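You operate a simulated robot arm through the tools that you are given. There is no shell and no other tool. Be economical: measure what you need, move in short steps, check, and stop when the job is done.

Carry out the task below with a simulated two-armed robot. There is one attempt and no reset: what you move stays moved.

JOB
Wind the red and the blue valve fully open and shut again, then stand both in the parts tray.
Fine: hold each valve while you wind it. Set down upright: small valve with the red wheel, small valve with the blue wheel.

It is judged by the outcome, as a careful person would: the job done as asked, and still so three seconds after it is handed in. It fails if anything else is knocked over, pushed out of place, dropped, spilled or broken.

ROBOT AND FRAMES
Two 7-joint arms with two-finger parallel grippers on one trunk, on a base that drives. Base frame: it is fixed to the floor where the robot stands at the start and does not move with it; the origin is under the middle of the robot, x ahead of it, y to its left, z up; the surface under the hand at the start is at about z = 0.8. Readings come in m, rad, newtons and seconds.
The left shoulder is at the start at [0.05, 0.187, 1.135], the right one opposite. With the tool pointing down near the work surface each hand reaches from about 0.1 to 0.66 m from the robot's upright axis, wherever it stands, measured 20 degrees to its own side. Places, roughly: black hand wheel [1.7, 1.6, 0.9]; blue hand wheel [0.5, 0.2, 0.9]; parts tray [0.8, 0.6, 0.8]; red hand wheel [0.5, 0, 0.9]; small valve with the black wheel [1.75, 1.5, 0.75]. Payload 3.43 kg a hand.
Tool frame (each hand has its own): the origin (TCP) lies between the finger pads and is the grasp point; the fingertips stand 0.03 m ahead of it; z points along the fingers, y is the line along which they close. The gripper opens to 0.094 m. The fingers are 0.028 m wide and 0.01 m thick; the gripper's body (0.05 by 0.096 m) begins 0.055 m behind the TCP.
Orientation is that of the tool frame in the base frame, as a unit quaternion [w, x, y, z]. With the fingers straight down and closing along the base's y, the tool's x points along the base's -x, its y along +y and its z along -z.

CONTROLS
- The arms move only by the tool drive_tool. It takes "left_commands", "right_commands" or both (then of equal length, played together; a hand with none holds still); each is a list of rows, each an object (a shift or turn left out is 0, a gripper value left out holds the last) with "travel": the shift along the base's x, y, z in m, a list of three; "turn": the turn, a rotation vector about the base's x, y, z in rad, a list of three; "claw": the finger opening in m, from 0 to 0.094. In form: [{"travel": [dx, dy, dz], "turn": [ax, ay, az], "claw": claw}, ...]. A call has 1 to 8 rows; each row shifts and turns the commanded pose from where the row before left it. Each row takes 0.2 s and may step no farther than 0.05 m and 0.15 rad from the row before; otherwise, or with a gripper value out of range, the whole call is refused. A pose out of reach is approached as far as the arm can. The call stops where the force on the tool passes 60 N (or 10 N more than at its start, if that is more) or the arm is blocked; 0.2 s more then pass. The fingers move at their own pace (about 0.153 m/s each) and stop on an object; they squeeze with about 21 N. The grip force told is the motor's: it shows also when the fingers shut on nothing. Time passes only in rows, and 0.2 s behind the last, so rows that do not move let the fingers close. The reply holds the time, the measured pose of the TCP, the force on the tool along the base axes, the opening and the grip force, in the units named above and with some noise, with the torque about the TCP (base axes, N m) and any sound that the robot's microphone picked up.
- Cameras (640 x 400 px; columns grow to the right, rows downward): "scene" is now at [0.1476, 0.0134, 1.3104]; the picture's right is [0.15, -0.99, 0.00], its down [-0.43, -0.07, -0.90] and it looks along [0.89, 0.14, -0.44] (base axes); focal length 263 px, centre (320, 200). "left" rides on the left gripper at [0.076, -0.014, -0.102] in its tool frame; the picture's right is [0.18, 0.98, 0.00], its down [-0.75, 0.14, -0.64] and it looks along [-0.63, 0.12, 0.77] (tool axes); focal length 243 px, centre (320, 200). "right" rides on the right gripper at [0.076, 0.014, -0.103] in its tool frame; the picture's right is [-0.18, 0.98, 0.00], its down [-0.75, -0.14, -0.64] and it looks along [-0.63, -0.12, 0.77] (tool axes); focal length 243 px, centre (320, 200). There is no depth. A picture from a camera that has moved, and an enlarged one, comes with that camera's place and axes in the base frame and with its lens.
- get_image(camera): a new picture of that camera. The clock stands still meanwhile.
- raise_lower(by): slides the trunk up (or, below 0, down) by that many m; the arms and the scene camera ride with it, the base frame stays. It gives what a move gives, with no picture.
- steer(legs): drives the robot by 1 to 6 legs, each [ahead, left, turn to the left] in m, m and rad, along the robot's own axes; the way and the turn of a leg run together, so that a leg with both is an arc; at most 1.5 m and 3.142 rad a leg. The arms and the cameras ride along, it lands a little off, and it stops where it bumps. It gives what a move gives.
- turn_head(pan, tilt): turns the head with the scene camera to pan (to the left, within 1.396 rad either way) and tilt (down, from -0.506 to 1.204), counted from straight ahead of the robot. It gives what a move gives.
- close_up(camera, box): a new picture of the part [left, top, right, bottom] of that camera's present view, enlarged. The clock stands still meanwhile.
- hand_in(): hands the job in; it is judged then, once.

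Work in short steps. Places have to be worked out from the pictures, the camera data and where the tool is seen: move nearer, look again, correct. Check each grasp and each placing, and mend what went wrong. You have 120 turns and 88 pictures in all, those below and enlarged ones among them. Open the grippers and draw the arms clear of the work before you hand the job in, unless the task says otherwise; then end with one line.

The tools are called after ">>>" as a command line: name --argument value ..., lists and objects as JSON in quotes. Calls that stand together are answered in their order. drive_tool: Moves the arms, as the interface text tells. Its arguments: {"type":"object","properties":{"left_commands":{"type":"array"},"right_commands":{"type":"array"}},"required":[]} The other tools are called the same way: raise_lower (by) slides the trunk up or down; steer (legs) drives the base; turn_head (pan, tilt) turns the head that bears the scene camera; get_image (camera) takes a picture; close_up (camera, box) takes an enlarged picture of a part of a camera's view; hand_in () hands the job in.

At the start:

```text
t: 0.0
left_tool_pos: [0.3295, 0.2329, 1.2116]
left_orientation: [0.0, -0.001, 1.0, 0.0]
left_contact_force: [-0.1, -0.7, -0.2]
left_ft_torque: [0.0, -0.02, -0.01]
left_opening: 0.0941
left_grasp_force: 0.1
right_tool_pos: [0.3966, -0.0768, 1.1675]
right_orientation: [0.0, 0.0, 1.0, 0.0]
right_contact_force: [-0.7, 0.9, 0.4]
right_ft_torque: [-0.01, -0.01, 0.05]
right_opening: 0.094
right_grasp_force: 0.0
trunk travel left (down, up): [-0.35, 0.082]
robot x, y, heading: [0.0054, -0.0004, 0.002]
head pan, tilt: [0.152, 0.45]
```

scene: 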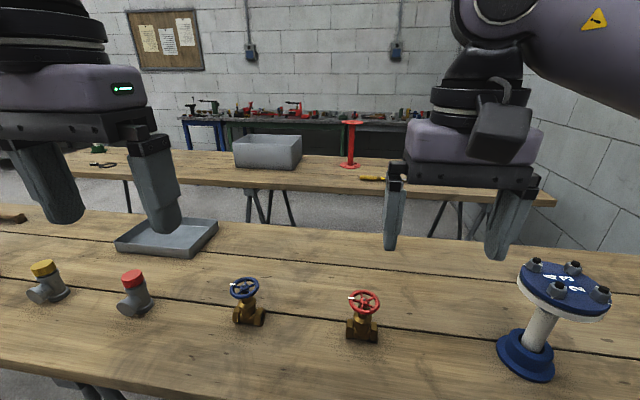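
right: 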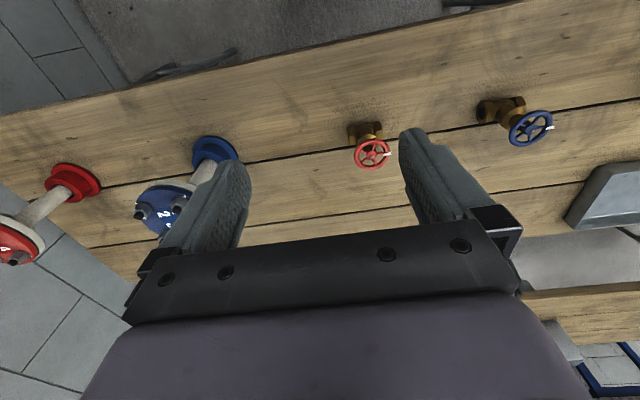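
left: 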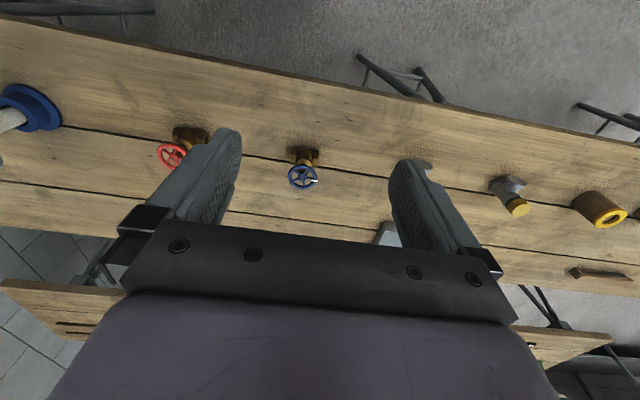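

I'll look closely at both valves before moving.

>>> close_up --camera "scene" --box '[200, 250, 420, 388]'

>>> close_up --camera "right" --box '[320, 70, 580, 232]'

```text
2.90 times, centred on (310, 319) of scene
camera zoom: at [0.1476, 0.0134, 1.3104], right [0.15, -0.99, 0.0], down [-0.43, -0.07, -0.9], along [0.89, 0.14, -0.44], focal length 762 px, centre (349, -145)
```

zoom: 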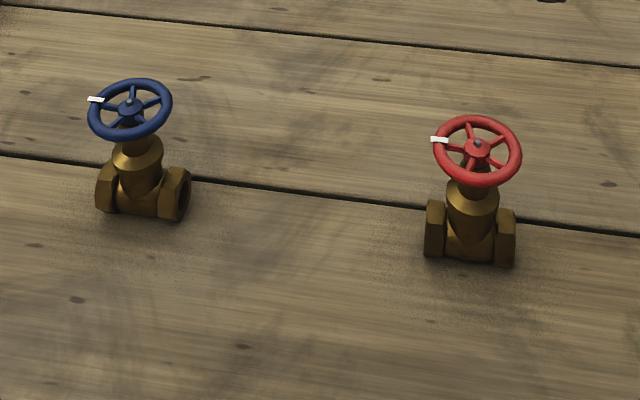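

```text
2.46 times, centred on (450, 151) of right
camera zoom: at [0.3201, -0.0639, 1.2701], right [0.18, 0.98, 0.0], down [0.75, -0.14, 0.64], along [0.63, -0.12, -0.77], focal length 597 px, centre (0, 321)
```

zoom: 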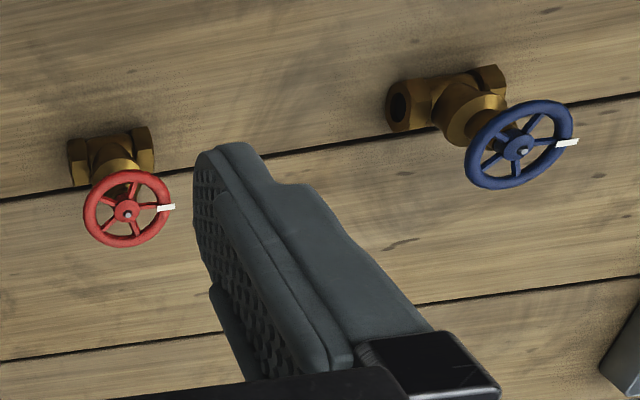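

Triangulated, the blue hub is at about (0.546, 0.241, 0.895) and the red hub at about (0.541, -0.015, 0.899). The bodies lie along y. I'll do blue first: the left hand holds the body from the +y side and the right hand winds from above. First I'll strafe left so both hands reach it.

>>> steer --legs '[[0, 0.22, 0]]'

>>> drive_tool --left_commands '[{"turn": [0, 0, 0.1428], "travel": [0.02, 0.02, 0]}, {"turn": [0, 0, 0.1428], "travel": [0.02, 0.02, 0]}, {"turn": [0, 0, 0.1428], "travel": [0.02, 0.02, 0]}, {"turn": [0, 0, 0.1428], "travel": [0.02, 0.02, 0]}, {"turn": [0, 0, 0.1428], "travel": [0.02, 0.02, 0]}, {"turn": [0, 0, 0.1428], "travel": [0.02, 0.0, 0]}, {"turn": [0, 0, 0.1428], "travel": [0.02, 0.0, 0]}, {"turn": [0, 0, 0.1428], "travel": [0.02, 0.0, 0]}]'

```text
t: 2.5
left_tool_pos: [0.3277, 0.4505, 1.2104]
left_orientation: [0.0, -0.003, 1.0, 0.0]
left_contact_force: [-0.8, -0.3, 0.7]
left_ft_torque: [0.0, -0.01, 0.01]
left_opening: 0.0938
left_grasp_force: 0.0
right_tool_pos: [0.3953, 0.1401, 1.1696]
right_orientation: [0.0, -0.003, 1.0, 0.0]
right_contact_force: [0.1, 0.2, 1.0]
right_ft_torque: [0.0, 0.04, 0.01]
right_opening: 0.0939
right_grasp_force: 0.1
trunk travel left (down, up): [-0.35, 0.082]
robot x, y, heading: [0.0008, 0.2146, 0.013]
head pan, tilt: [0.152, 0.45]
```

```text
t: 4.3
left_tool_pos: [0.4883, 0.5493, 1.2094]
left_orientation: [0.001, -0.545, 0.839, 0.0]
left_contact_force: [0.5, -1.3, 0.3]
left_ft_torque: [0.0, 0.0, -0.02]
left_opening: 0.0942
left_grasp_force: 0.0
right_tool_pos: [0.3961, 0.1397, 1.1672]
right_orientation: [0.0, -0.003, 1.0, 0.0]
right_contact_force: [0.4, -0.2, 0.5]
right_ft_torque: [0.0, -0.01, -0.01]
right_opening: 0.0939
right_grasp_force: 0.0
trunk travel left (down, up): [-0.35, 0.082]
robot x, y, heading: [0.0016, 0.2172, 0.004]
head pan, tilt: [0.152, 0.45]
```

Turning works. I'll finish the yaw and start tilting the left hand so it points towards -y.

>>> drive_tool --left_commands '[{"turn": [0, 0, 0.1428], "travel": [0.01, 0.0, -0.02]}, {"turn": [0, 0, 0.1428], "travel": [0.01, 0.0, -0.02]}, {"turn": [0, 0, 0.1428], "travel": [0.01, 0.0, -0.02]}, {"turn": [-0.14, 0, 0], "travel": [0.01, 0, -0.02]}, {"turn": [-0.14, 0, 0], "travel": [0.01, 0, -0.02]}, {"turn": [-0.14, 0, 0], "travel": [0, 0, -0.02]}, {"turn": [-0.14, 0, 0], "travel": [0, 0, -0.02]}, {"turn": [-0.14, 0, 0], "travel": [0, 0, -0.02]}]'

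>>> drive_tool --left_commands '[{"turn": [-0.14, 0, 0], "travel": [0.0, 0.0, -0.02]}, {"turn": [-0.14, 0, 0], "travel": [0.0, 0.0, -0.02]}, {"turn": [-0.14, 0, 0], "travel": [0.0, -0.02, -0.02]}, {"travel": [0, -0.03, -0.02]}, {"travel": [0, -0.03, -0.02]}]'

>>> get_image --camera "left"

>>> get_image --camera "scene"

```text
t: 6.1
left_tool_pos: [0.5373, 0.5511, 1.0536]
left_orientation: [0.243, 0.666, -0.662, 0.243]
left_contact_force: [-0.3, 0.6, 0.1]
left_ft_torque: [-0.01, 0.01, -0.01]
left_opening: 0.094
left_grasp_force: 0.1
right_tool_pos: [0.3952, 0.1414, 1.1669]
right_orientation: [0.001, -0.003, 1.0, 0.0]
right_contact_force: [-0.1, -0.2, -0.4]
right_ft_torque: [0.0, 0.0, -0.01]
right_opening: 0.0939
right_grasp_force: 0.1
trunk travel left (down, up): [-0.35, 0.082]
robot x, y, heading: [0.0007, 0.2155, 0.007]
head pan, tilt: [0.152, 0.45]
```

```text
t: 7.3
left_tool_pos: [0.5189, 0.4652, 0.9628]
left_orientation: [0.376, 0.601, -0.598, 0.374]
left_contact_force: [0.1, 0.0, 0.7]
left_ft_torque: [-0.01, -0.01, 0.0]
left_opening: 0.0942
left_grasp_force: 0.1
left hand out of reach, approached as far as the arm can: row 3, 4, 5
right_tool_pos: [0.3959, 0.1398, 1.1673]
right_orientation: [0.0, -0.002, 1.0, 0.0]
right_contact_force: [0.2, 0.2, 0.8]
right_ft_torque: [-0.01, 0.0, -0.02]
right_opening: 0.0939
right_grasp_force: 0.2
trunk travel left (down, up): [-0.35, 0.082]
robot x, y, heading: [0.0027, 0.2155, 0.009]
head pan, tilt: [0.152, 0.45]
```

```text
82 pictures are left
camera left: at [0.5334, 0.5246, 1.0753], right [-0.98, -0.08, 0.17], down [-0.15, 0.91, -0.4], along [-0.12, -0.41, -0.9], focal length 243 px, centre (320, 200)
```

left: 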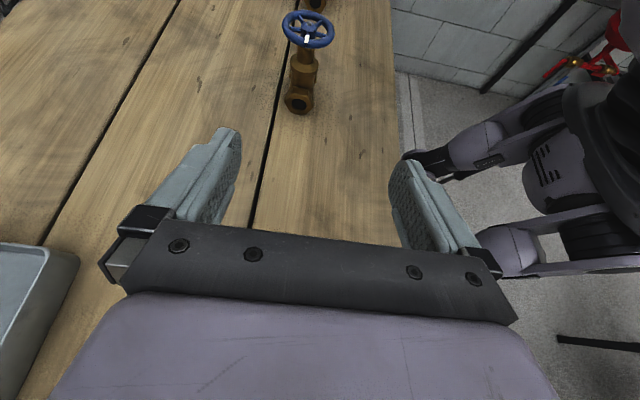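

```text
81 pictures are left
camera scene: at [0.1469, 0.2297, 1.3104], right [0.16, -0.99, 0.0], down [-0.43, -0.07, -0.9], along [0.89, 0.14, -0.44], focal length 263 px, centre (320, 200)
```

scene: 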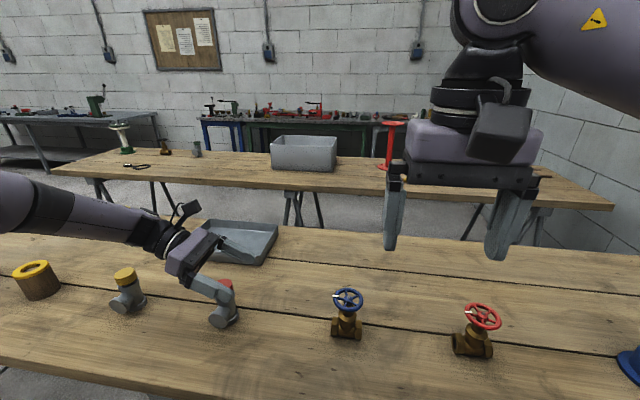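

The red-capped tee is directly behind the hold from +y, so I won't use that approach. I'll swing the left hand round to point forward (+x), with its camera on top, and grip the valve by its two end faces from the robot's side. The right hand moves aside meanwhile.

>>> drive_tool --left_commands '[{"travel": [0, 0, 0.03]}, {"turn": [0, 0, 0.14], "travel": [-0.02, -0.02, 0.02]}, {"turn": [0, 0, 0.14], "travel": [-0.02, -0.02, 0.01]}, {"turn": [0, 0, 0.14], "travel": [-0.02, -0.02, 0]}, {"turn": [0, 0, 0.14], "travel": [-0.02, -0.02, 0]}, {"turn": [0, 0, 0.14], "travel": [-0.02, -0.02, 0]}, {"turn": [0, 0, 0.14], "travel": [-0.02, -0.02, 0]}, {"turn": [0, 0, 0.14], "travel": [-0.02, -0.02, 0]}]' --right_commands '[{"travel": [0, -0.02, 0.02]}, {"travel": [0, -0.02, 0.02]}, {"travel": [0, -0.02, 0]}, {"travel": [0, -0.02, 0]}, {"travel": [0, -0.02, 0]}, {"travel": [0, -0.02, 0]}, {"travel": [0, -0.02, 0]}, {"travel": [0, 0, 0]}]'

>>> drive_tool --left_commands '[{"turn": [0, 0, 0.148]}, {"turn": [0, 0, 0.148]}, {"turn": [0, 0, 0.148]}, {"turn": [0, 0, 0.148]}]'

>>> get_image --camera "scene"

```text
t: 9.1
left_tool_pos: [0.4014, 0.3197, 1.02]
left_orientation: [0.157, 0.812, -0.244, 0.507]
left_contact_force: [-0.3, -0.5, 0.1]
left_ft_torque: [0.03, 0.0, 0.03]
left_opening: 0.0944
left_grasp_force: 0.1
left hand out of reach, approached as far as the arm can: row 8
right_tool_pos: [0.3959, -0.0011, 1.206]
right_orientation: [0.0, -0.003, 1.0, -0.001]
right_contact_force: [-0.1, 0.1, -0.6]
right_ft_torque: [0.01, -0.01, 0.01]
right_opening: 0.0938
right_grasp_force: 0.0
trunk travel left (down, up): [-0.35, 0.082]
robot x, y, heading: [-0.002, 0.2139, 0.009]
head pan, tilt: [0.152, 0.45]
```

```text
t: 10.1
left_tool_pos: [0.4124, 0.3538, 1.035]
left_orientation: [0.001, 0.848, 0.004, 0.53]
left_contact_force: [-0.2, -0.6, -0.6]
left_ft_torque: [-0.02, 0.0, 0.01]
left_opening: 0.0941
left_grasp_force: 0.0
left hand out of reach, approached as far as the arm can: row 1, 3, 4
right_tool_pos: [0.3955, -0.0002, 1.2071]
right_orientation: [0.0, -0.002, 1.0, 0.0]
right_contact_force: [0.3, 0.1, 0.3]
right_ft_torque: [-0.01, 0.01, 0.01]
right_opening: 0.0939
right_grasp_force: 0.1
trunk travel left (down, up): [-0.35, 0.082]
robot x, y, heading: [-0.0017, 0.2173, 0.002]
head pan, tilt: [0.152, 0.45]
```

```text
80 pictures are left
camera scene: at [0.1471, 0.2299, 1.3103], right [0.16, -0.99, 0.0], down [-0.43, -0.07, -0.9], along [0.89, 0.14, -0.44], focal length 263 px, centre (320, 200)
```

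scene: 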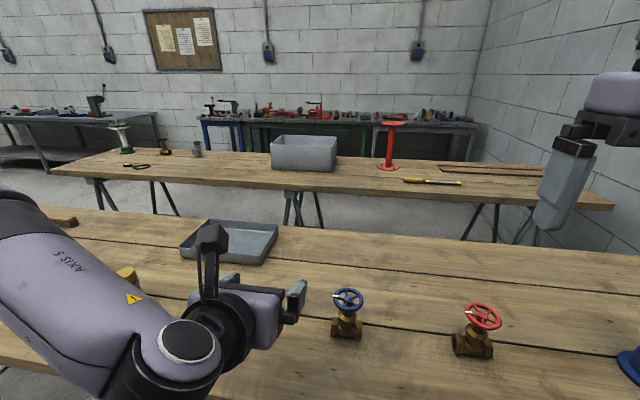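

The orientation is right (tool z ≈ [0.90, 0, -0.44], camera on top). The hand was just too close to the trunk. I'll move it to a pre-grasp point in front of the blue valve.

>>> drive_tool --left_commands '[{"travel": [0.02, 0, -0.01]}, {"travel": [0.02, -0.01, -0.03]}, {"travel": [0, -0.03, -0.03]}, {"travel": [0, -0.03, -0.03]}, {"travel": [0, 0, -0.03]}, {"travel": [0, 0, 0]}]'

>>> get_image --camera "left"

```text
t: 11.5
left_tool_pos: [0.453, 0.3874, 0.9712]
left_orientation: [0.003, 0.848, 0.002, 0.53]
left_contact_force: [-0.1, -0.6, -0.1]
left_ft_torque: [0.01, -0.02, 0.02]
left_opening: 0.0943
left_grasp_force: 0.0
left hand out of reach, approached as far as the arm can: row 1, 2, 3, 4, 5
right_tool_pos: [0.3952, 0.0005, 1.2067]
right_orientation: [0.001, -0.003, 1.0, 0.0]
right_contact_force: [-0.5, -0.5, 0.6]
right_ft_torque: [-0.05, -0.01, -0.03]
right_opening: 0.094
right_grasp_force: 0.0
trunk travel left (down, up): [-0.35, 0.082]
robot x, y, heading: [-0.0004, 0.2183, 0.006]
head pan, tilt: [0.152, 0.45]
```

```text
79 pictures are left
camera left: at [0.3948, 0.401, 1.0838], right [0.08, -0.98, 0.17], down [-0.91, -0.15, -0.4], along [0.41, -0.12, -0.9], focal length 243 px, centre (320, 200)
```

left: 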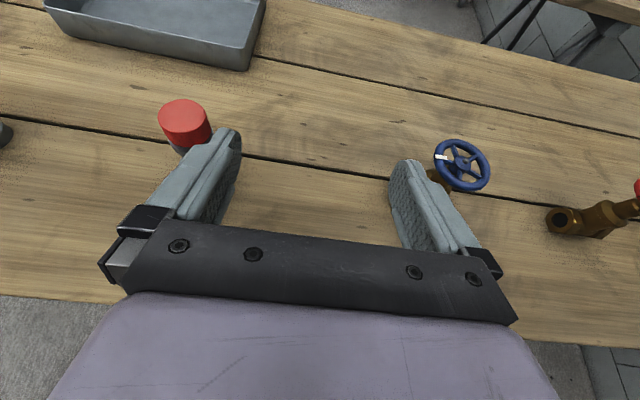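

The left hand can't cross towards the robot's centreline while it points straight ahead. If I turn the robot left and shift it, the hand's +x approach falls naturally in front of the left arm, and the right arm still reaches.

>>> steer --legs '[[0, -0.265, 0], [0.077, 0, 0], [0, 0, 0.5]]'

>>> drive_tool --left_commands '[{"turn": [0, 0, -0.125]}, {"turn": [0, 0, -0.125]}, {"turn": [0, 0, -0.125]}, {"turn": [0, 0, -0.125]}, {"travel": [0, 0, 0]}]'

>>> get_image --camera "left"

>>> get_image --camera "scene"

```text
t: 16.5
left_tool_pos: [0.3909, 0.3304, 0.9721]
left_orientation: [-0.133, 0.819, 0.22, 0.513]
left_contact_force: [-0.6, -0.3, -0.4]
left_ft_torque: [0.0, -0.02, 0.02]
left_opening: 0.0942
left_grasp_force: 0.0
right_tool_pos: [0.5314, -0.0342, 1.207]
right_orientation: [0.0, -0.259, 0.966, 0.0]
right_contact_force: [0.4, 0.2, 0.2]
right_ft_torque: [-0.03, 0.02, -0.05]
right_opening: 0.094
right_grasp_force: 0.0
trunk travel left (down, up): [-0.35, 0.082]
robot x, y, heading: [0.0828, -0.0422, 0.522]
head pan, tilt: [0.152, 0.45]
```

```text
t: 17.7
left_tool_pos: [0.3902, 0.329, 0.9727]
left_orientation: [-0.003, 0.848, 0.01, 0.53]
left_contact_force: [-0.1, -0.4, 0.3]
left_ft_torque: [0.02, -0.01, -0.03]
left_opening: 0.0941
left_grasp_force: 0.1
right_tool_pos: [0.5311, -0.0343, 1.208]
right_orientation: [0.0, -0.258, 0.966, 0.0]
right_contact_force: [-0.5, 0.1, -0.4]
right_ft_torque: [-0.03, -0.01, -0.03]
right_opening: 0.0941
right_grasp_force: 0.1
trunk travel left (down, up): [-0.35, 0.082]
robot x, y, heading: [0.0818, -0.0437, 0.528]
head pan, tilt: [0.152, 0.45]
```

```text
78 pictures are left
camera left: at [0.3326, 0.342, 1.0848], right [0.1, -0.98, 0.17], down [-0.9, -0.16, -0.4], along [0.42, -0.12, -0.9], focal length 243 px, centre (320, 200)
```

left: 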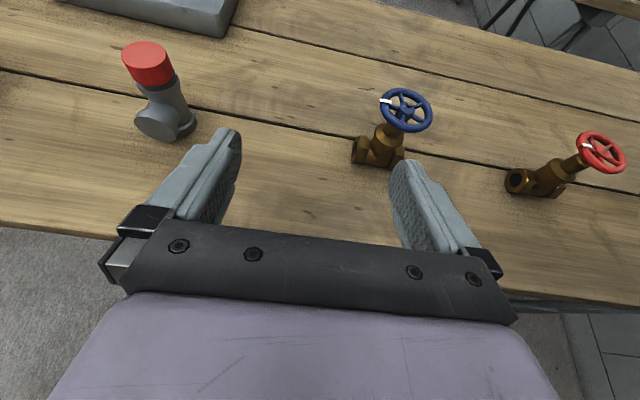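

```text
77 pictures are left
camera scene: at [0.2017, 0.0423, 1.3104], right [0.63, -0.78, 0.0], down [-0.34, -0.27, -0.9], along [0.7, 0.56, -0.44], focal length 263 px, centre (320, 200)
```

scene: 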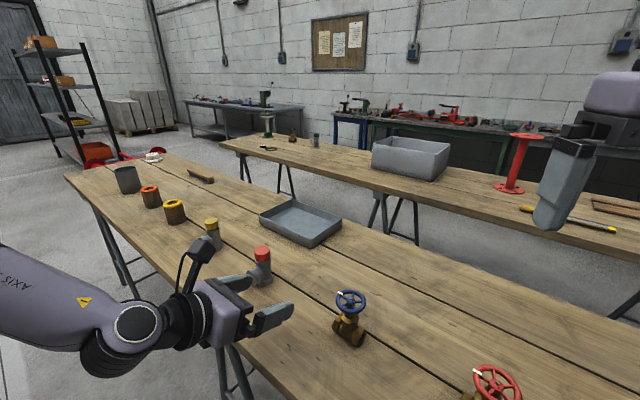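

The blue valve is now at about (0.548, 0.234). I'll line up in front of it and lower the hand.

>>> drive_tool --left_commands '[{"travel": [0.01, -0.032, -0.02]}, {"travel": [0.01, -0.032, -0.03]}, {"travel": [0.01, -0.031, -0.03]}, {"travel": [0, 0, -0.03]}, {"travel": [0, 0, -0.02]}, {"travel": [0, 0, 0]}]'

>>> get_image --camera "left"

>>> close_up --camera "scene" --box '[180, 240, 420, 390]'

```text
t: 19.1
left_tool_pos: [0.3903, 0.2961, 0.9145]
left_orientation: [-0.004, 0.848, 0.012, 0.529]
left_contact_force: [0.2, 0.3, -0.1]
left_ft_torque: [-0.01, 0.0, 0.05]
left_opening: 0.0938
left_grasp_force: 0.1
left hand out of reach, approached as far as the arm can: row 2, 3, 4, 5
right_tool_pos: [0.5316, -0.0356, 1.2072]
right_orientation: [0.0, -0.258, 0.966, -0.001]
right_contact_force: [-0.5, 0.1, 0.5]
right_ft_torque: [0.02, -0.03, -0.02]
right_opening: 0.0943
right_grasp_force: 0.1
trunk travel left (down, up): [-0.35, 0.082]
robot x, y, heading: [0.0821, -0.0418, 0.526]
head pan, tilt: [0.152, 0.45]
```

```text
76 pictures are left
camera left: at [0.3317, 0.3094, 1.027], right [0.1, -0.98, 0.17], down [-0.9, -0.16, -0.4], along [0.42, -0.12, -0.9], focal length 243 px, centre (320, 200)
```

left: 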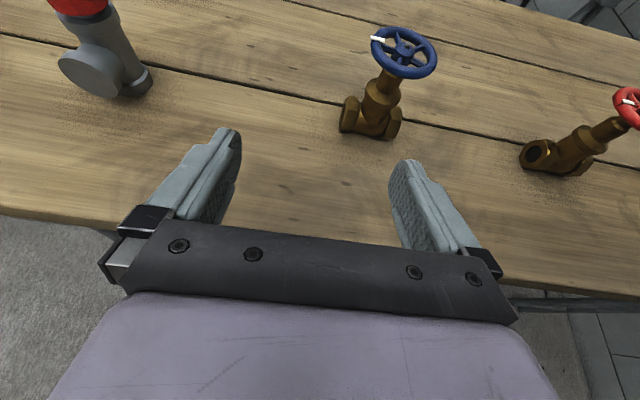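

```text
2.67 times, centred on (300, 315) of scene
camera zoom: at [0.2016, 0.0424, 1.3104], right [0.63, -0.78, 0.0], down [-0.34, -0.27, -0.9], along [0.7, 0.56, -0.44], focal length 701 px, centre (373, -107)
```

zoom: 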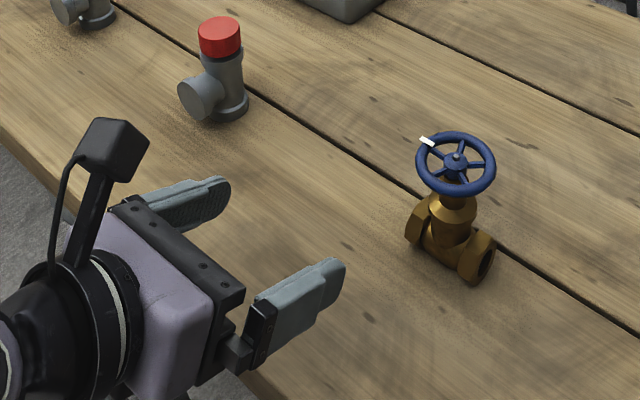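

The arm is too folded in this pose. Lowering the trunk should let the near-horizontal hand reach better, so I'll raise the left hand first and then lower the trunk.

>>> drive_tool --left_commands '[{"travel": [0, 0.02, 0.05]}, {"travel": [0, 0.02, 0.05]}, {"travel": [0, 0, 0.05]}, {"travel": [0, 0, 0]}]'

>>> raise_lower --by -0.1

```text
refused: row 1 steps farther than a row can; nothing moved
```

```text
t: 20.4
left_tool_pos: [0.3915, 0.2959, 0.8245]
left_orientation: [-0.005, 0.84, 0.009, 0.543]
left_contact_force: [-11.5, -1.3, 14.7]
left_ft_torque: [0.26, 0.02, 0.14]
left_opening: 0.0932
left_grasp_force: 0.1
right_tool_pos: [0.5292, -0.0344, 1.1083]
right_orientation: [0.001, -0.259, 0.966, 0.0]
right_contact_force: [-0.1, 0.4, -0.4]
right_ft_torque: [-0.04, -0.01, -0.02]
right_opening: 0.094
right_grasp_force: 0.1
trunk travel left (down, up): [-0.25, 0.181]
robot x, y, heading: [0.0778, -0.0438, 0.525]
head pan, tilt: [0.152, 0.45]
stopped: the force on the tool passed its limit at 62 N (the readings are from after the stop); the commanded pose is now the measured one
```

The first move was refused, so lowering the trunk put the hand against the table edge. I'll raise the left hand right away.

>>> drive_tool --left_commands '[{"travel": [0, 0, 0.04]}, {"travel": [0, 0, 0.04]}, {"travel": [0, 0, 0.04]}, {"travel": [0, 0, 0.04]}, {"travel": [0, 0, 0]}]'

>>> get_image --camera "scene"

```text
t: 21.6
left_tool_pos: [0.3903, 0.2944, 0.9813]
left_orientation: [-0.005, 0.842, 0.01, 0.54]
left_contact_force: [0.2, -0.1, 0.3]
left_ft_torque: [0.0, 0.01, 0.02]
left_opening: 0.0939
left_grasp_force: 0.0
right_tool_pos: [0.5304, -0.0343, 1.1068]
right_orientation: [0.001, -0.26, 0.966, 0.0]
right_contact_force: [-0.7, 0.1, 0.0]
right_ft_torque: [0.01, 0.02, -0.02]
right_opening: 0.0941
right_grasp_force: 0.0
trunk travel left (down, up): [-0.25, 0.181]
robot x, y, heading: [0.0862, -0.046, 0.526]
head pan, tilt: [0.152, 0.45]
```

```text
74 pictures are left
camera scene: at [0.201, 0.0427, 1.2107], right [0.63, -0.78, 0.0], down [-0.34, -0.27, -0.9], along [0.7, 0.57, -0.44], focal length 263 px, centre (320, 200)
```

scene: 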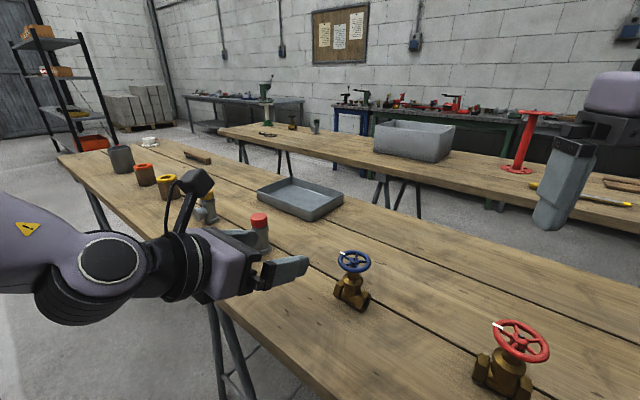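

No harm done: everything is in place, and it was just fingertips on the bench. I'll lower the trunk another 0.1 m with the hand high, then try lining up again.

>>> raise_lower --by -0.1

>>> drive_tool --left_commands '[{"travel": [0.01, -0.02, 0]}, {"travel": [0.01, -0.02, 0]}, {"travel": [0.01, -0.02, 0]}, {"travel": [0.01, 0, 0]}, {"travel": [0, 0, 0]}]' --right_commands '[{"travel": [0, 0, 0.04]}, {"travel": [0, 0, 0.04]}, {"travel": [0, 0, 0.04]}, {"travel": [0, 0, 0]}, {"travel": [0, 0, 0]}]'

```text
t: 22.9
left_tool_pos: [0.3871, 0.2971, 0.8823]
left_orientation: [-0.004, 0.84, 0.011, 0.542]
left_contact_force: [-0.6, -0.6, -0.5]
left_ft_torque: [0.0, -0.01, 0.01]
left_opening: 0.0938
left_grasp_force: 0.0
right_tool_pos: [0.527, -0.0314, 1.0112]
right_orientation: [0.003, -0.262, 0.965, -0.003]
right_contact_force: [0.0, -1.1, -0.2]
right_ft_torque: [-0.02, 0.0, -0.03]
right_opening: 0.0938
right_grasp_force: 0.0
trunk travel left (down, up): [-0.15, 0.281]
robot x, y, heading: [0.0782, -0.0435, 0.524]
head pan, tilt: [0.152, 0.45]
```

```text
t: 24.1
left_tool_pos: [0.4317, 0.2348, 0.8787]
left_orientation: [-0.005, 0.841, 0.01, 0.54]
left_contact_force: [-0.4, -0.6, 1.0]
left_ft_torque: [0.0, -0.04, 0.0]
left_opening: 0.0941
left_grasp_force: 0.1
right_tool_pos: [0.531, -0.0368, 1.129]
right_orientation: [0.0, -0.26, 0.966, 0.001]
right_contact_force: [0.6, -0.4, 1.0]
right_ft_torque: [0.01, -0.01, -0.01]
right_opening: 0.094
right_grasp_force: 0.1
trunk travel left (down, up): [-0.15, 0.281]
robot x, y, heading: [0.0823, -0.0436, 0.529]
head pan, tilt: [0.152, 0.45]
```

That works, and the left hand is in line. I'll check alignment before advancing.

>>> get_image --camera "left"

>>> close_up --camera "scene" --box '[230, 200, 470, 350]'

```text
73 pictures are left
camera left: at [0.3696, 0.2479, 0.9907], right [0.1, -0.98, 0.17], down [-0.89, -0.16, -0.42], along [0.44, -0.11, -0.89], focal length 243 px, centre (320, 200)
```

left: 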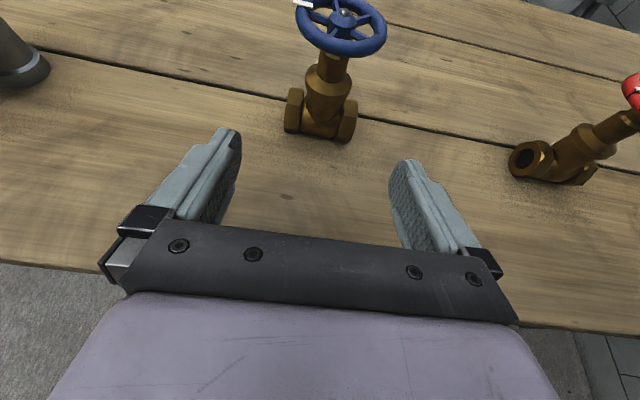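

```text
2.67 times, centred on (350, 275) of scene
camera zoom: at [0.201, 0.0427, 1.1107], right [0.63, -0.78, 0.0], down [-0.34, -0.27, -0.9], along [0.7, 0.57, -0.44], focal length 701 px, centre (240, 0)
```

zoom: 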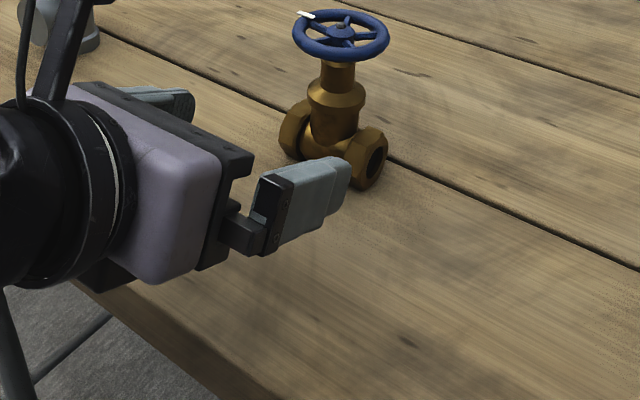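

The body centre is at about (0.54, 0.235), in line with the hand. I'll lower to z ≈ 0.832 and advance.

>>> drive_tool --left_commands '[{"travel": [0, 0, -0.025]}, {"travel": [0, 0, -0.02]}, {"travel": [0.03, 0, 0]}, {"travel": [0.03, 0, 0]}, {"travel": [0.02, 0, 0]}, {"travel": [0, 0, 0]}]'

>>> get_image --camera "left"

>>> close_up --camera "scene" --box '[230, 200, 470, 350]'

```text
t: 25.5
left_tool_pos: [0.4902, 0.2572, 0.847]
left_orientation: [-0.005, 0.841, 0.01, 0.541]
left_contact_force: [-0.3, 0.4, 0.1]
left_ft_torque: [0.0, 0.01, 0.07]
left_opening: 0.0937
left_grasp_force: 0.0
left hand out of reach, approached as far as the arm can: row 4, 5
right_tool_pos: [0.5312, -0.0374, 1.128]
right_orientation: [0.001, -0.26, 0.966, 0.0]
right_contact_force: [-0.1, -0.9, 0.4]
right_ft_torque: [-0.02, -0.01, -0.02]
right_opening: 0.0939
right_grasp_force: 0.0
trunk travel left (down, up): [-0.15, 0.281]
robot x, y, heading: [0.0796, -0.0436, 0.529]
head pan, tilt: [0.152, 0.45]
```

```text
71 pictures are left
camera left: at [0.4292, 0.2696, 0.9588], right [0.1, -0.98, 0.17], down [-0.89, -0.16, -0.42], along [0.44, -0.11, -0.89], focal length 243 px, centre (320, 200)
```

left: 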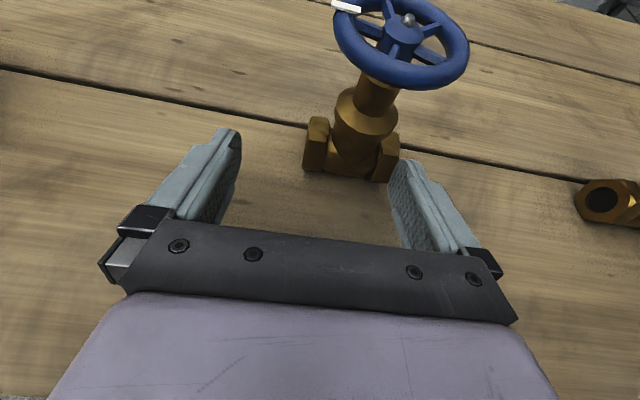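

```text
2.67 times, centred on (350, 275) of scene
camera zoom: at [0.201, 0.0427, 1.1107], right [0.63, -0.78, 0.0], down [-0.34, -0.27, -0.9], along [0.7, 0.57, -0.44], focal length 701 px, centre (240, 0)
```

zoom: 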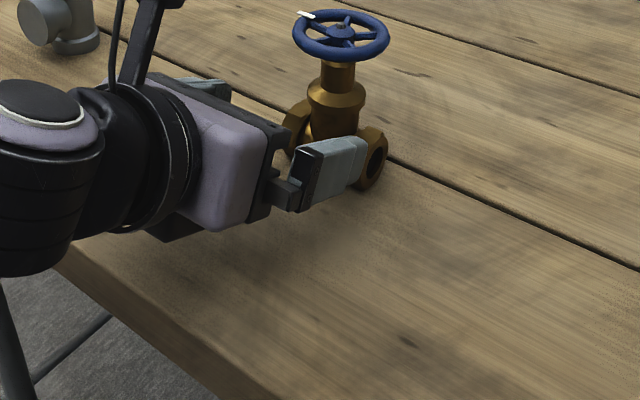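

The left arm stops short by about (+0.04, -0.022), so I'll carry the hand the rest of the way with the base. Sideways first, then forward.

>>> steer --legs '[[-0.011, -0.019, 0]]'

>>> get_image --camera "left"

```text
t: 26.4
left_tool_pos: [0.4892, 0.2354, 0.8474]
left_orientation: [-0.005, 0.841, 0.01, 0.54]
left_contact_force: [-0.4, -0.2, -0.1]
left_ft_torque: [-0.02, -0.03, 0.03]
left_opening: 0.094
left_grasp_force: 0.1
right_tool_pos: [0.5319, -0.0583, 1.1282]
right_orientation: [0.0, -0.26, 0.966, 0.0]
right_contact_force: [0.4, -0.7, 0.7]
right_ft_torque: [0.01, 0.0, -0.04]
right_opening: 0.0942
right_grasp_force: 0.1
trunk travel left (down, up): [-0.15, 0.281]
robot x, y, heading: [0.0816, -0.0703, 0.53]
head pan, tilt: [0.152, 0.45]
```

```text
69 pictures are left
camera left: at [0.4287, 0.248, 0.9589], right [0.1, -0.98, 0.17], down [-0.89, -0.16, -0.42], along [0.44, -0.11, -0.89], focal length 243 px, centre (320, 200)
```

left: 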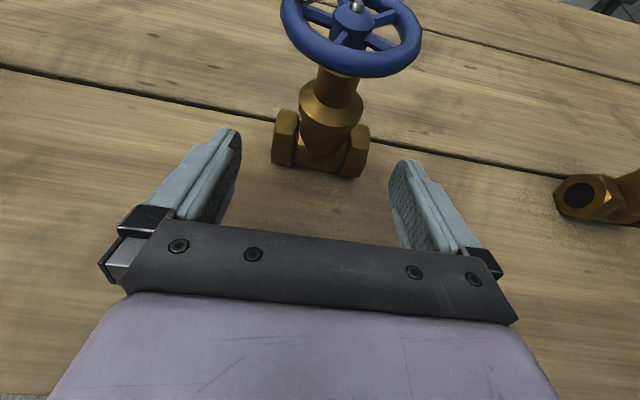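

Centred now. I'll drop the trunk 1.3 cm and drive +x about 4.3 cm.

>>> raise_lower --by -0.013

>>> steer --legs '[[0.037, -0.0215, 0]]'

>>> get_image --camera "left"

>>> close_up --camera "scene" --box '[230, 180, 470, 330]'

```text
t: 27.0
left_tool_pos: [0.4898, 0.2359, 0.8342]
left_orientation: [-0.006, 0.842, 0.01, 0.54]
left_contact_force: [-0.3, 0.3, -0.7]
left_ft_torque: [0.02, 0.02, 0.0]
left_opening: 0.0938
left_grasp_force: 0.0
right_tool_pos: [0.5316, -0.0593, 1.1154]
right_orientation: [0.0, -0.261, 0.965, 0.0]
right_contact_force: [-0.3, 0.0, 0.5]
right_ft_torque: [-0.01, 0.0, 0.0]
right_opening: 0.0941
right_grasp_force: 0.0
trunk travel left (down, up): [-0.137, 0.294]
robot x, y, heading: [0.0834, -0.066, 0.524]
head pan, tilt: [0.152, 0.45]
```

```text
t: 27.9
left_tool_pos: [0.532, 0.2345, 0.8348]
left_orientation: [-0.005, 0.841, 0.01, 0.541]
left_contact_force: [0.1, 0.1, -0.2]
left_ft_torque: [0.0, -0.02, 0.04]
left_opening: 0.0941
left_grasp_force: 0.2
right_tool_pos: [0.5744, -0.058, 1.1164]
right_orientation: [0.0, -0.259, 0.966, -0.001]
right_contact_force: [0.2, -0.4, 0.3]
right_ft_torque: [0.01, -0.04, -0.01]
right_opening: 0.0941
right_grasp_force: 0.1
trunk travel left (down, up): [-0.137, 0.294]
robot x, y, heading: [0.1225, -0.0626, 0.525]
head pan, tilt: [0.152, 0.45]
```

```text
68 pictures are left
camera left: at [0.4718, 0.2483, 0.9457], right [0.1, -0.98, 0.17], down [-0.89, -0.16, -0.42], along [0.44, -0.11, -0.89], focal length 243 px, centre (320, 200)
```

left: 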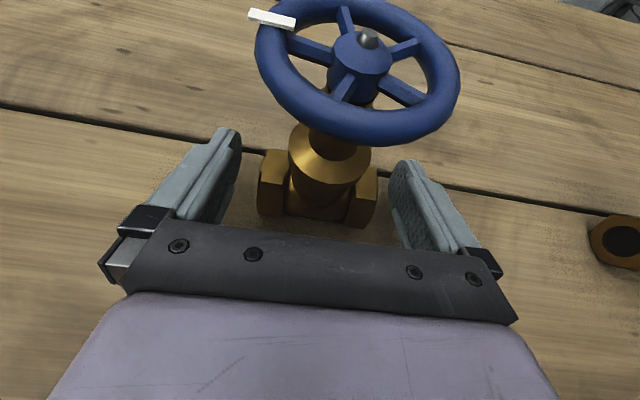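

```text
2.67 times, centred on (350, 255) of scene
camera zoom: at [0.2436, 0.0217, 1.0977], right [0.63, -0.78, 0.0], down [-0.34, -0.27, -0.9], along [0.7, 0.56, -0.44], focal length 701 px, centre (240, 53)
```

zoom: 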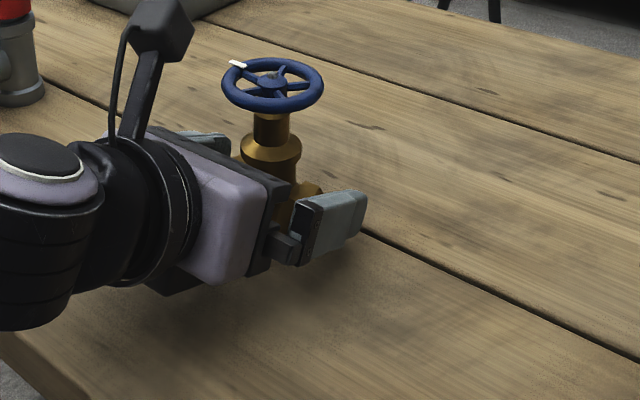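

The fingers straddle the body. I'll close on it.

>>> drive_tool --left_commands '[{"claw": 0.06}, {"claw": 0.03}, {"claw": 0.03}, {"claw": 0.03}]' --right_commands '[{"travel": [0, 0.04, 0]}, {"travel": [-0.01, 0.04, 0]}, {"travel": [-0.01, 0.04, 0]}, {"travel": [0, 0.04, 0]}]'

>>> get_image --camera "left"

```text
t: 28.9
left_tool_pos: [0.5322, 0.2354, 0.8349]
left_orientation: [-0.005, 0.841, 0.01, 0.54]
left_contact_force: [-1.2, 2.0, 2.8]
left_ft_torque: [-0.07, 0.11, -0.12]
left_opening: 0.0684
left_grasp_force: 21.0
right_tool_pos: [0.55, 0.0948, 1.1073]
right_orientation: [0.002, -0.261, 0.965, 0.002]
right_contact_force: [0.7, -0.8, 0.0]
right_ft_torque: [0.01, 0.02, 0.01]
right_opening: 0.0941
right_grasp_force: 0.0
right hand out of reach, approached as far as the arm can: row 4
trunk travel left (down, up): [-0.137, 0.294]
robot x, y, heading: [0.1242, -0.0591, 0.529]
head pan, tilt: [0.152, 0.45]
```

```text
66 pictures are left
camera left: at [0.4716, 0.2485, 0.9463], right [0.1, -0.98, 0.17], down [-0.89, -0.16, -0.42], along [0.44, -0.11, -0.89], focal length 243 px, centre (320, 200)
```

left: 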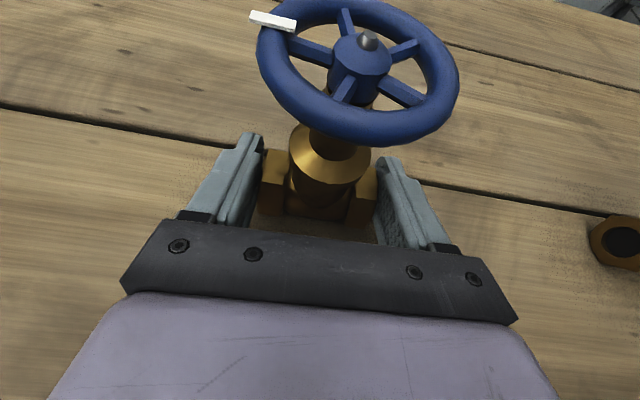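

The valve is held (opening 0.068, 21 N). The right hand now goes over the wheel hub at about (0.546, 0.234), staying high first.

>>> drive_tool --right_commands '[{"travel": [0, 0.01, -0.03], "claw": 0.08}, {"travel": [0, 0.03, -0.03]}, {"travel": [0, 0.03, -0.03]}, {"travel": [0, 0.03, 0]}, {"travel": [-0.004, 0.03, 0]}, {"travel": [0, 0.009, 0]}, {"travel": [0, 0, 0]}]'

>>> get_image --camera "right"

>>> get_image --camera "scene"

```text
t: 30.5
left_tool_pos: [0.5322, 0.2351, 0.835]
left_orientation: [-0.005, 0.841, 0.01, 0.54]
left_contact_force: [-0.7, -1.7, 4.1]
left_ft_torque: [-0.23, 0.03, 0.01]
left_opening: 0.068
left_grasp_force: 21.5
right_tool_pos: [0.5493, 0.1881, 1.0096]
right_orientation: [-0.012, -0.24, 0.971, 0.01]
right_contact_force: [1.1, -0.3, 0.6]
right_ft_torque: [0.02, -0.01, -0.02]
right_opening: 0.0799
right_grasp_force: 0.0
right hand out of reach, approached as far as the arm can: row 4, 5, 6
trunk travel left (down, up): [-0.137, 0.294]
robot x, y, heading: [0.1244, -0.0607, 0.526]
head pan, tilt: [0.152, 0.45]
```

```text
65 pictures are left
camera right: at [0.4787, 0.1622, 1.1137], right [-0.29, 0.96, 0.02], down [0.75, 0.22, 0.62], along [0.59, 0.2, -0.78], focal length 243 px, centre (320, 200)
```

right: 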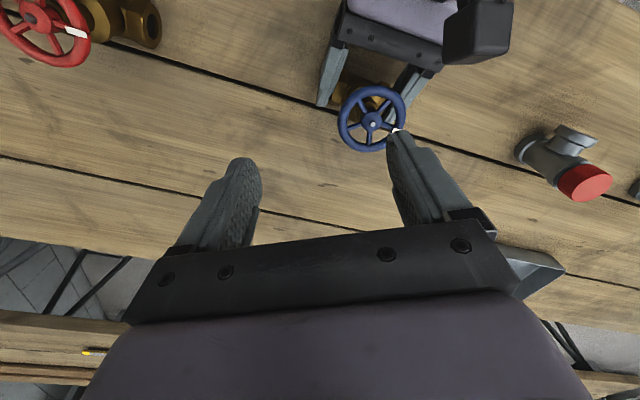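

```text
64 pictures are left
camera scene: at [0.2431, 0.0215, 1.0978], right [0.63, -0.78, 0.0], down [-0.34, -0.27, -0.9], along [0.7, 0.56, -0.43], focal length 263 px, centre (320, 200)
```

scene: 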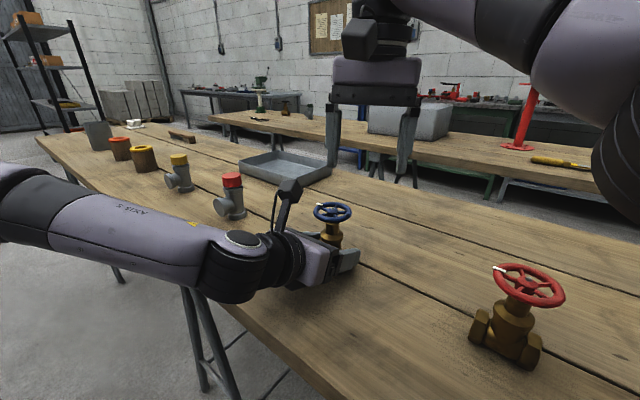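

The right arm is about 5 cm short at this height. Its wrist is high above the lowered shoulder, so I'll go down a little and reach across again.

>>> drive_tool --right_commands '[{"travel": [0, 0, -0.02]}, {"travel": [0, 0, -0.02]}, {"travel": [0, 0.02, 0]}, {"travel": [0, 0.02, 0]}, {"travel": [0, 0, 0]}]'

```text
t: 31.9
left_tool_pos: [0.5329, 0.2362, 0.835]
left_orientation: [-0.004, 0.841, 0.009, 0.54]
left_contact_force: [-0.7, -0.2, 1.2]
left_ft_torque: [0.12, 0.08, 0.06]
left_opening: 0.0683
left_grasp_force: 21.2
right_tool_pos: [0.5495, 0.2102, 0.9766]
right_orientation: [-0.003, -0.235, 0.972, 0.017]
right_contact_force: [0.1, -0.2, -0.2]
right_ft_torque: [0.01, 0.02, 0.02]
right_opening: 0.0801
right_grasp_force: 0.1
right hand out of reach, approached as far as the arm can: row 4
trunk travel left (down, up): [-0.137, 0.294]
robot x, y, heading: [0.12, -0.063, 0.526]
head pan, tilt: [0.152, 0.45]
stopped in row 5 (right hand): the arm was blocked; the commanded pose is now the measured one
```

The right hand is at its limit, about 2.4 cm short. Since the left hand holds the valve firmly, I'll lift it 3.5 cm and bring it nearer the right arm, towards -y and turned slightly clockwise. The right hand backs off first.

>>> drive_tool --right_commands '[{"travel": [0, -0.01, 0.03]}, {"travel": [0, -0.03, 0.03]}, {"travel": [0, -0.04, 0.03]}, {"travel": [0, -0.03, 0.0]}, {"travel": [0, -0.03, 0]}, {"travel": [0, 0, 0]}, {"travel": [0, 0, 0]}, {"travel": [0, 0, 0]}]' --left_commands '[{"travel": [0, 0, 0]}, {"travel": [0, 0, 0]}, {"travel": [0, 0, 0.012]}, {"travel": [0, 0, 0.012]}, {"travel": [0, 0, 0.012]}, {"travel": [0, -0.01, 0], "turn": [0, 0, -0.09]}, {"travel": [0, -0.01, 0], "turn": [0, 0, -0.09]}, {"travel": [0, 0, 0]}]'

>>> get_image --camera "left"

```text
t: 33.7
left_tool_pos: [0.5335, 0.2148, 0.8708]
left_orientation: [0.043, 0.84, -0.066, 0.538]
left_contact_force: [-0.3, 0.4, -5.0]
left_ft_torque: [0.0, 0.06, -0.02]
left_opening: 0.0685
left_grasp_force: 21.0
right_tool_pos: [0.5445, 0.0707, 1.0641]
right_orientation: [-0.003, -0.238, 0.971, 0.015]
right_contact_force: [-0.4, 0.5, -0.2]
right_ft_torque: [0.01, -0.02, 0.04]
right_opening: 0.0799
right_grasp_force: 0.1
trunk travel left (down, up): [-0.137, 0.294]
robot x, y, heading: [0.1201, -0.0652, 0.519]
head pan, tilt: [0.152, 0.45]
```

```text
63 pictures are left
camera left: at [0.4762, 0.2393, 0.982], right [-0.08, -0.98, 0.17], down [-0.91, 0.0, -0.42], along [0.41, -0.19, -0.89], focal length 243 px, centre (320, 200)
```

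left: 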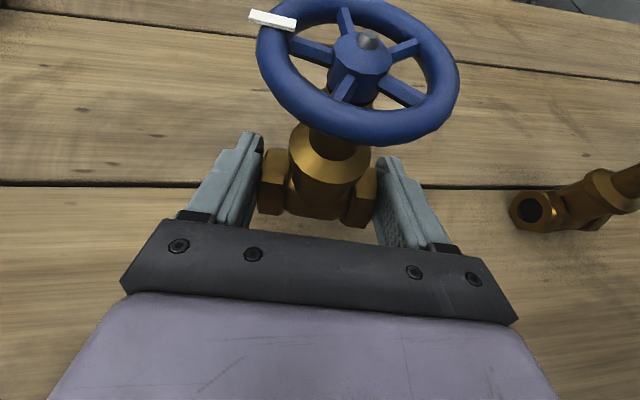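

It's lifted firmly (about 0.5 kg) with no slip. I'll continue moving and turning it to the right.

>>> drive_tool --left_commands '[{"travel": [0.003, -0.01, 0], "turn": [0, 0, -0.09]}, {"travel": [0.003, -0.01, 0], "turn": [0, 0, -0.09]}, {"travel": [0.003, -0.01, 0], "turn": [0, 0, -0.06]}, {"travel": [0, -0.01, 0]}, {"travel": [0, -0.01, 0]}, {"travel": [0, 0, 0]}]'

```text
t: 35.1
left_tool_pos: [0.5381, 0.1681, 0.8707]
left_orientation: [0.108, 0.825, -0.166, 0.529]
left_contact_force: [0.7, 1.6, -0.1]
left_ft_torque: [-0.07, -0.05, 0.03]
left_opening: 0.0343
left_grasp_force: 21.0
left hand out of reach, approached as far as the arm can: row 5
right_tool_pos: [0.5442, 0.0725, 1.0638]
right_orientation: [-0.002, -0.238, 0.971, 0.016]
right_contact_force: [-0.6, -0.2, -0.2]
right_ft_torque: [0.0, 0.02, -0.01]
right_opening: 0.0801
right_grasp_force: 0.0
trunk travel left (down, up): [-0.137, 0.294]
robot x, y, heading: [0.1245, -0.0664, 0.53]
head pan, tilt: [0.152, 0.45]
```

The opening jumped to 0.034 m, so the valve has slipped in the grip. I'll look before moving anything.

>>> get_image --camera "left"

>>> get_image --camera "scene"

```text
62 pictures are left
camera left: at [0.4886, 0.2052, 0.9825], right [-0.31, -0.94, 0.17], down [-0.88, 0.22, -0.42], along [0.35, -0.28, -0.89], focal length 243 px, centre (320, 200)
```

left: 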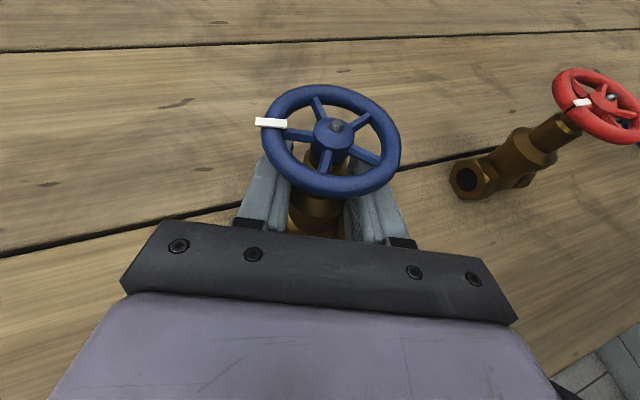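

```text
61 pictures are left
camera scene: at [0.2435, 0.0219, 1.0977], right [0.63, -0.78, 0.0], down [-0.34, -0.27, -0.9], along [0.7, 0.56, -0.44], focal length 263 px, centre (320, 200)
```

scene: 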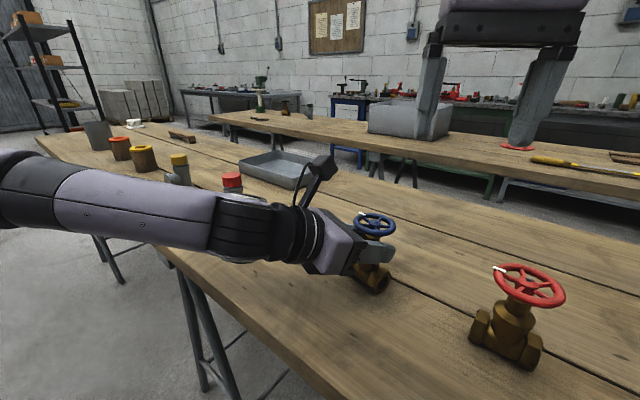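

The valve slid gently down and is standing upright on the bench at about (0.549, 0.163), with the fingers now round its neck. It's a good spot for the right arm. I'll open, lower to body height and regrip the end faces here.

>>> drive_tool --left_commands '[{"claw": 0.094}, {"claw": 0.094}, {"claw": 0.094}, {"travel": [0, 0, -0.012]}, {"travel": [0, 0, -0.012]}, {"travel": [0, 0, -0.012]}, {"travel": [0, 0, 0]}]'

>>> get_image --camera "left"

```text
t: 36.7
left_tool_pos: [0.531, 0.1763, 0.8394]
left_orientation: [0.107, 0.825, -0.166, 0.53]
left_contact_force: [-0.3, -0.2, -0.2]
left_ft_torque: [0.0, 0.03, -0.01]
left_opening: 0.0941
left_grasp_force: 0.1
left hand out of reach, approached as far as the arm can: row 4, 6
right_tool_pos: [0.5449, 0.0709, 1.0642]
right_orientation: [-0.002, -0.237, 0.971, 0.016]
right_contact_force: [0.4, -0.5, 0.2]
right_ft_torque: [0.03, -0.03, 0.0]
right_opening: 0.0801
right_grasp_force: 0.1
trunk travel left (down, up): [-0.137, 0.294]
robot x, y, heading: [0.1239, -0.0665, 0.523]
head pan, tilt: [0.152, 0.45]
```

```text
60 pictures are left
camera left: at [0.481, 0.2122, 0.949], right [-0.31, -0.94, 0.17], down [-0.88, 0.22, -0.42], along [0.35, -0.28, -0.89], focal length 243 px, centre (320, 200)
```

left: 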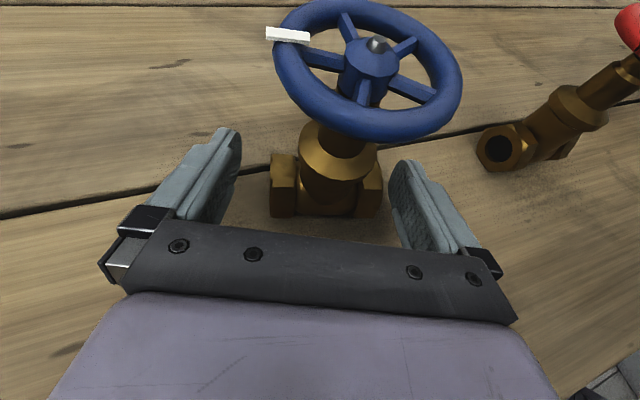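

Upright and straddled. Closing on the end faces again.

>>> drive_tool --left_commands '[{"claw": 0.075}, {"claw": 0.06}, {"claw": 0.03}, {"claw": 0.03}]'

>>> get_image --camera "left"

```text
t: 37.7
left_tool_pos: [0.5307, 0.1747, 0.8384]
left_orientation: [0.108, 0.825, -0.166, 0.529]
left_contact_force: [-1.1, -0.1, -0.2]
left_ft_torque: [0.06, 0.03, 0.04]
left_opening: 0.066
left_grasp_force: 20.4
right_tool_pos: [0.5448, 0.0718, 1.0659]
right_orientation: [-0.003, -0.238, 0.971, 0.016]
right_contact_force: [0.1, 0.3, -0.5]
right_ft_torque: [-0.01, -0.01, 0.04]
right_opening: 0.0798
right_grasp_force: 0.1
trunk travel left (down, up): [-0.137, 0.294]
robot x, y, heading: [0.1225, -0.0657, 0.527]
head pan, tilt: [0.152, 0.45]
```

```text
59 pictures are left
camera left: at [0.4811, 0.2123, 0.949], right [-0.31, -0.94, 0.17], down [-0.88, 0.22, -0.42], along [0.35, -0.28, -0.89], focal length 243 px, centre (320, 200)
```

left: 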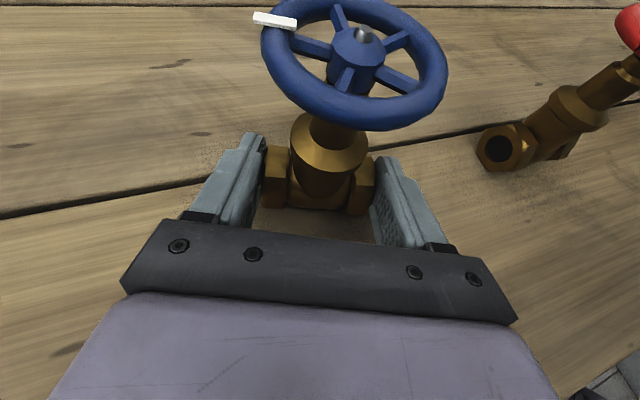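

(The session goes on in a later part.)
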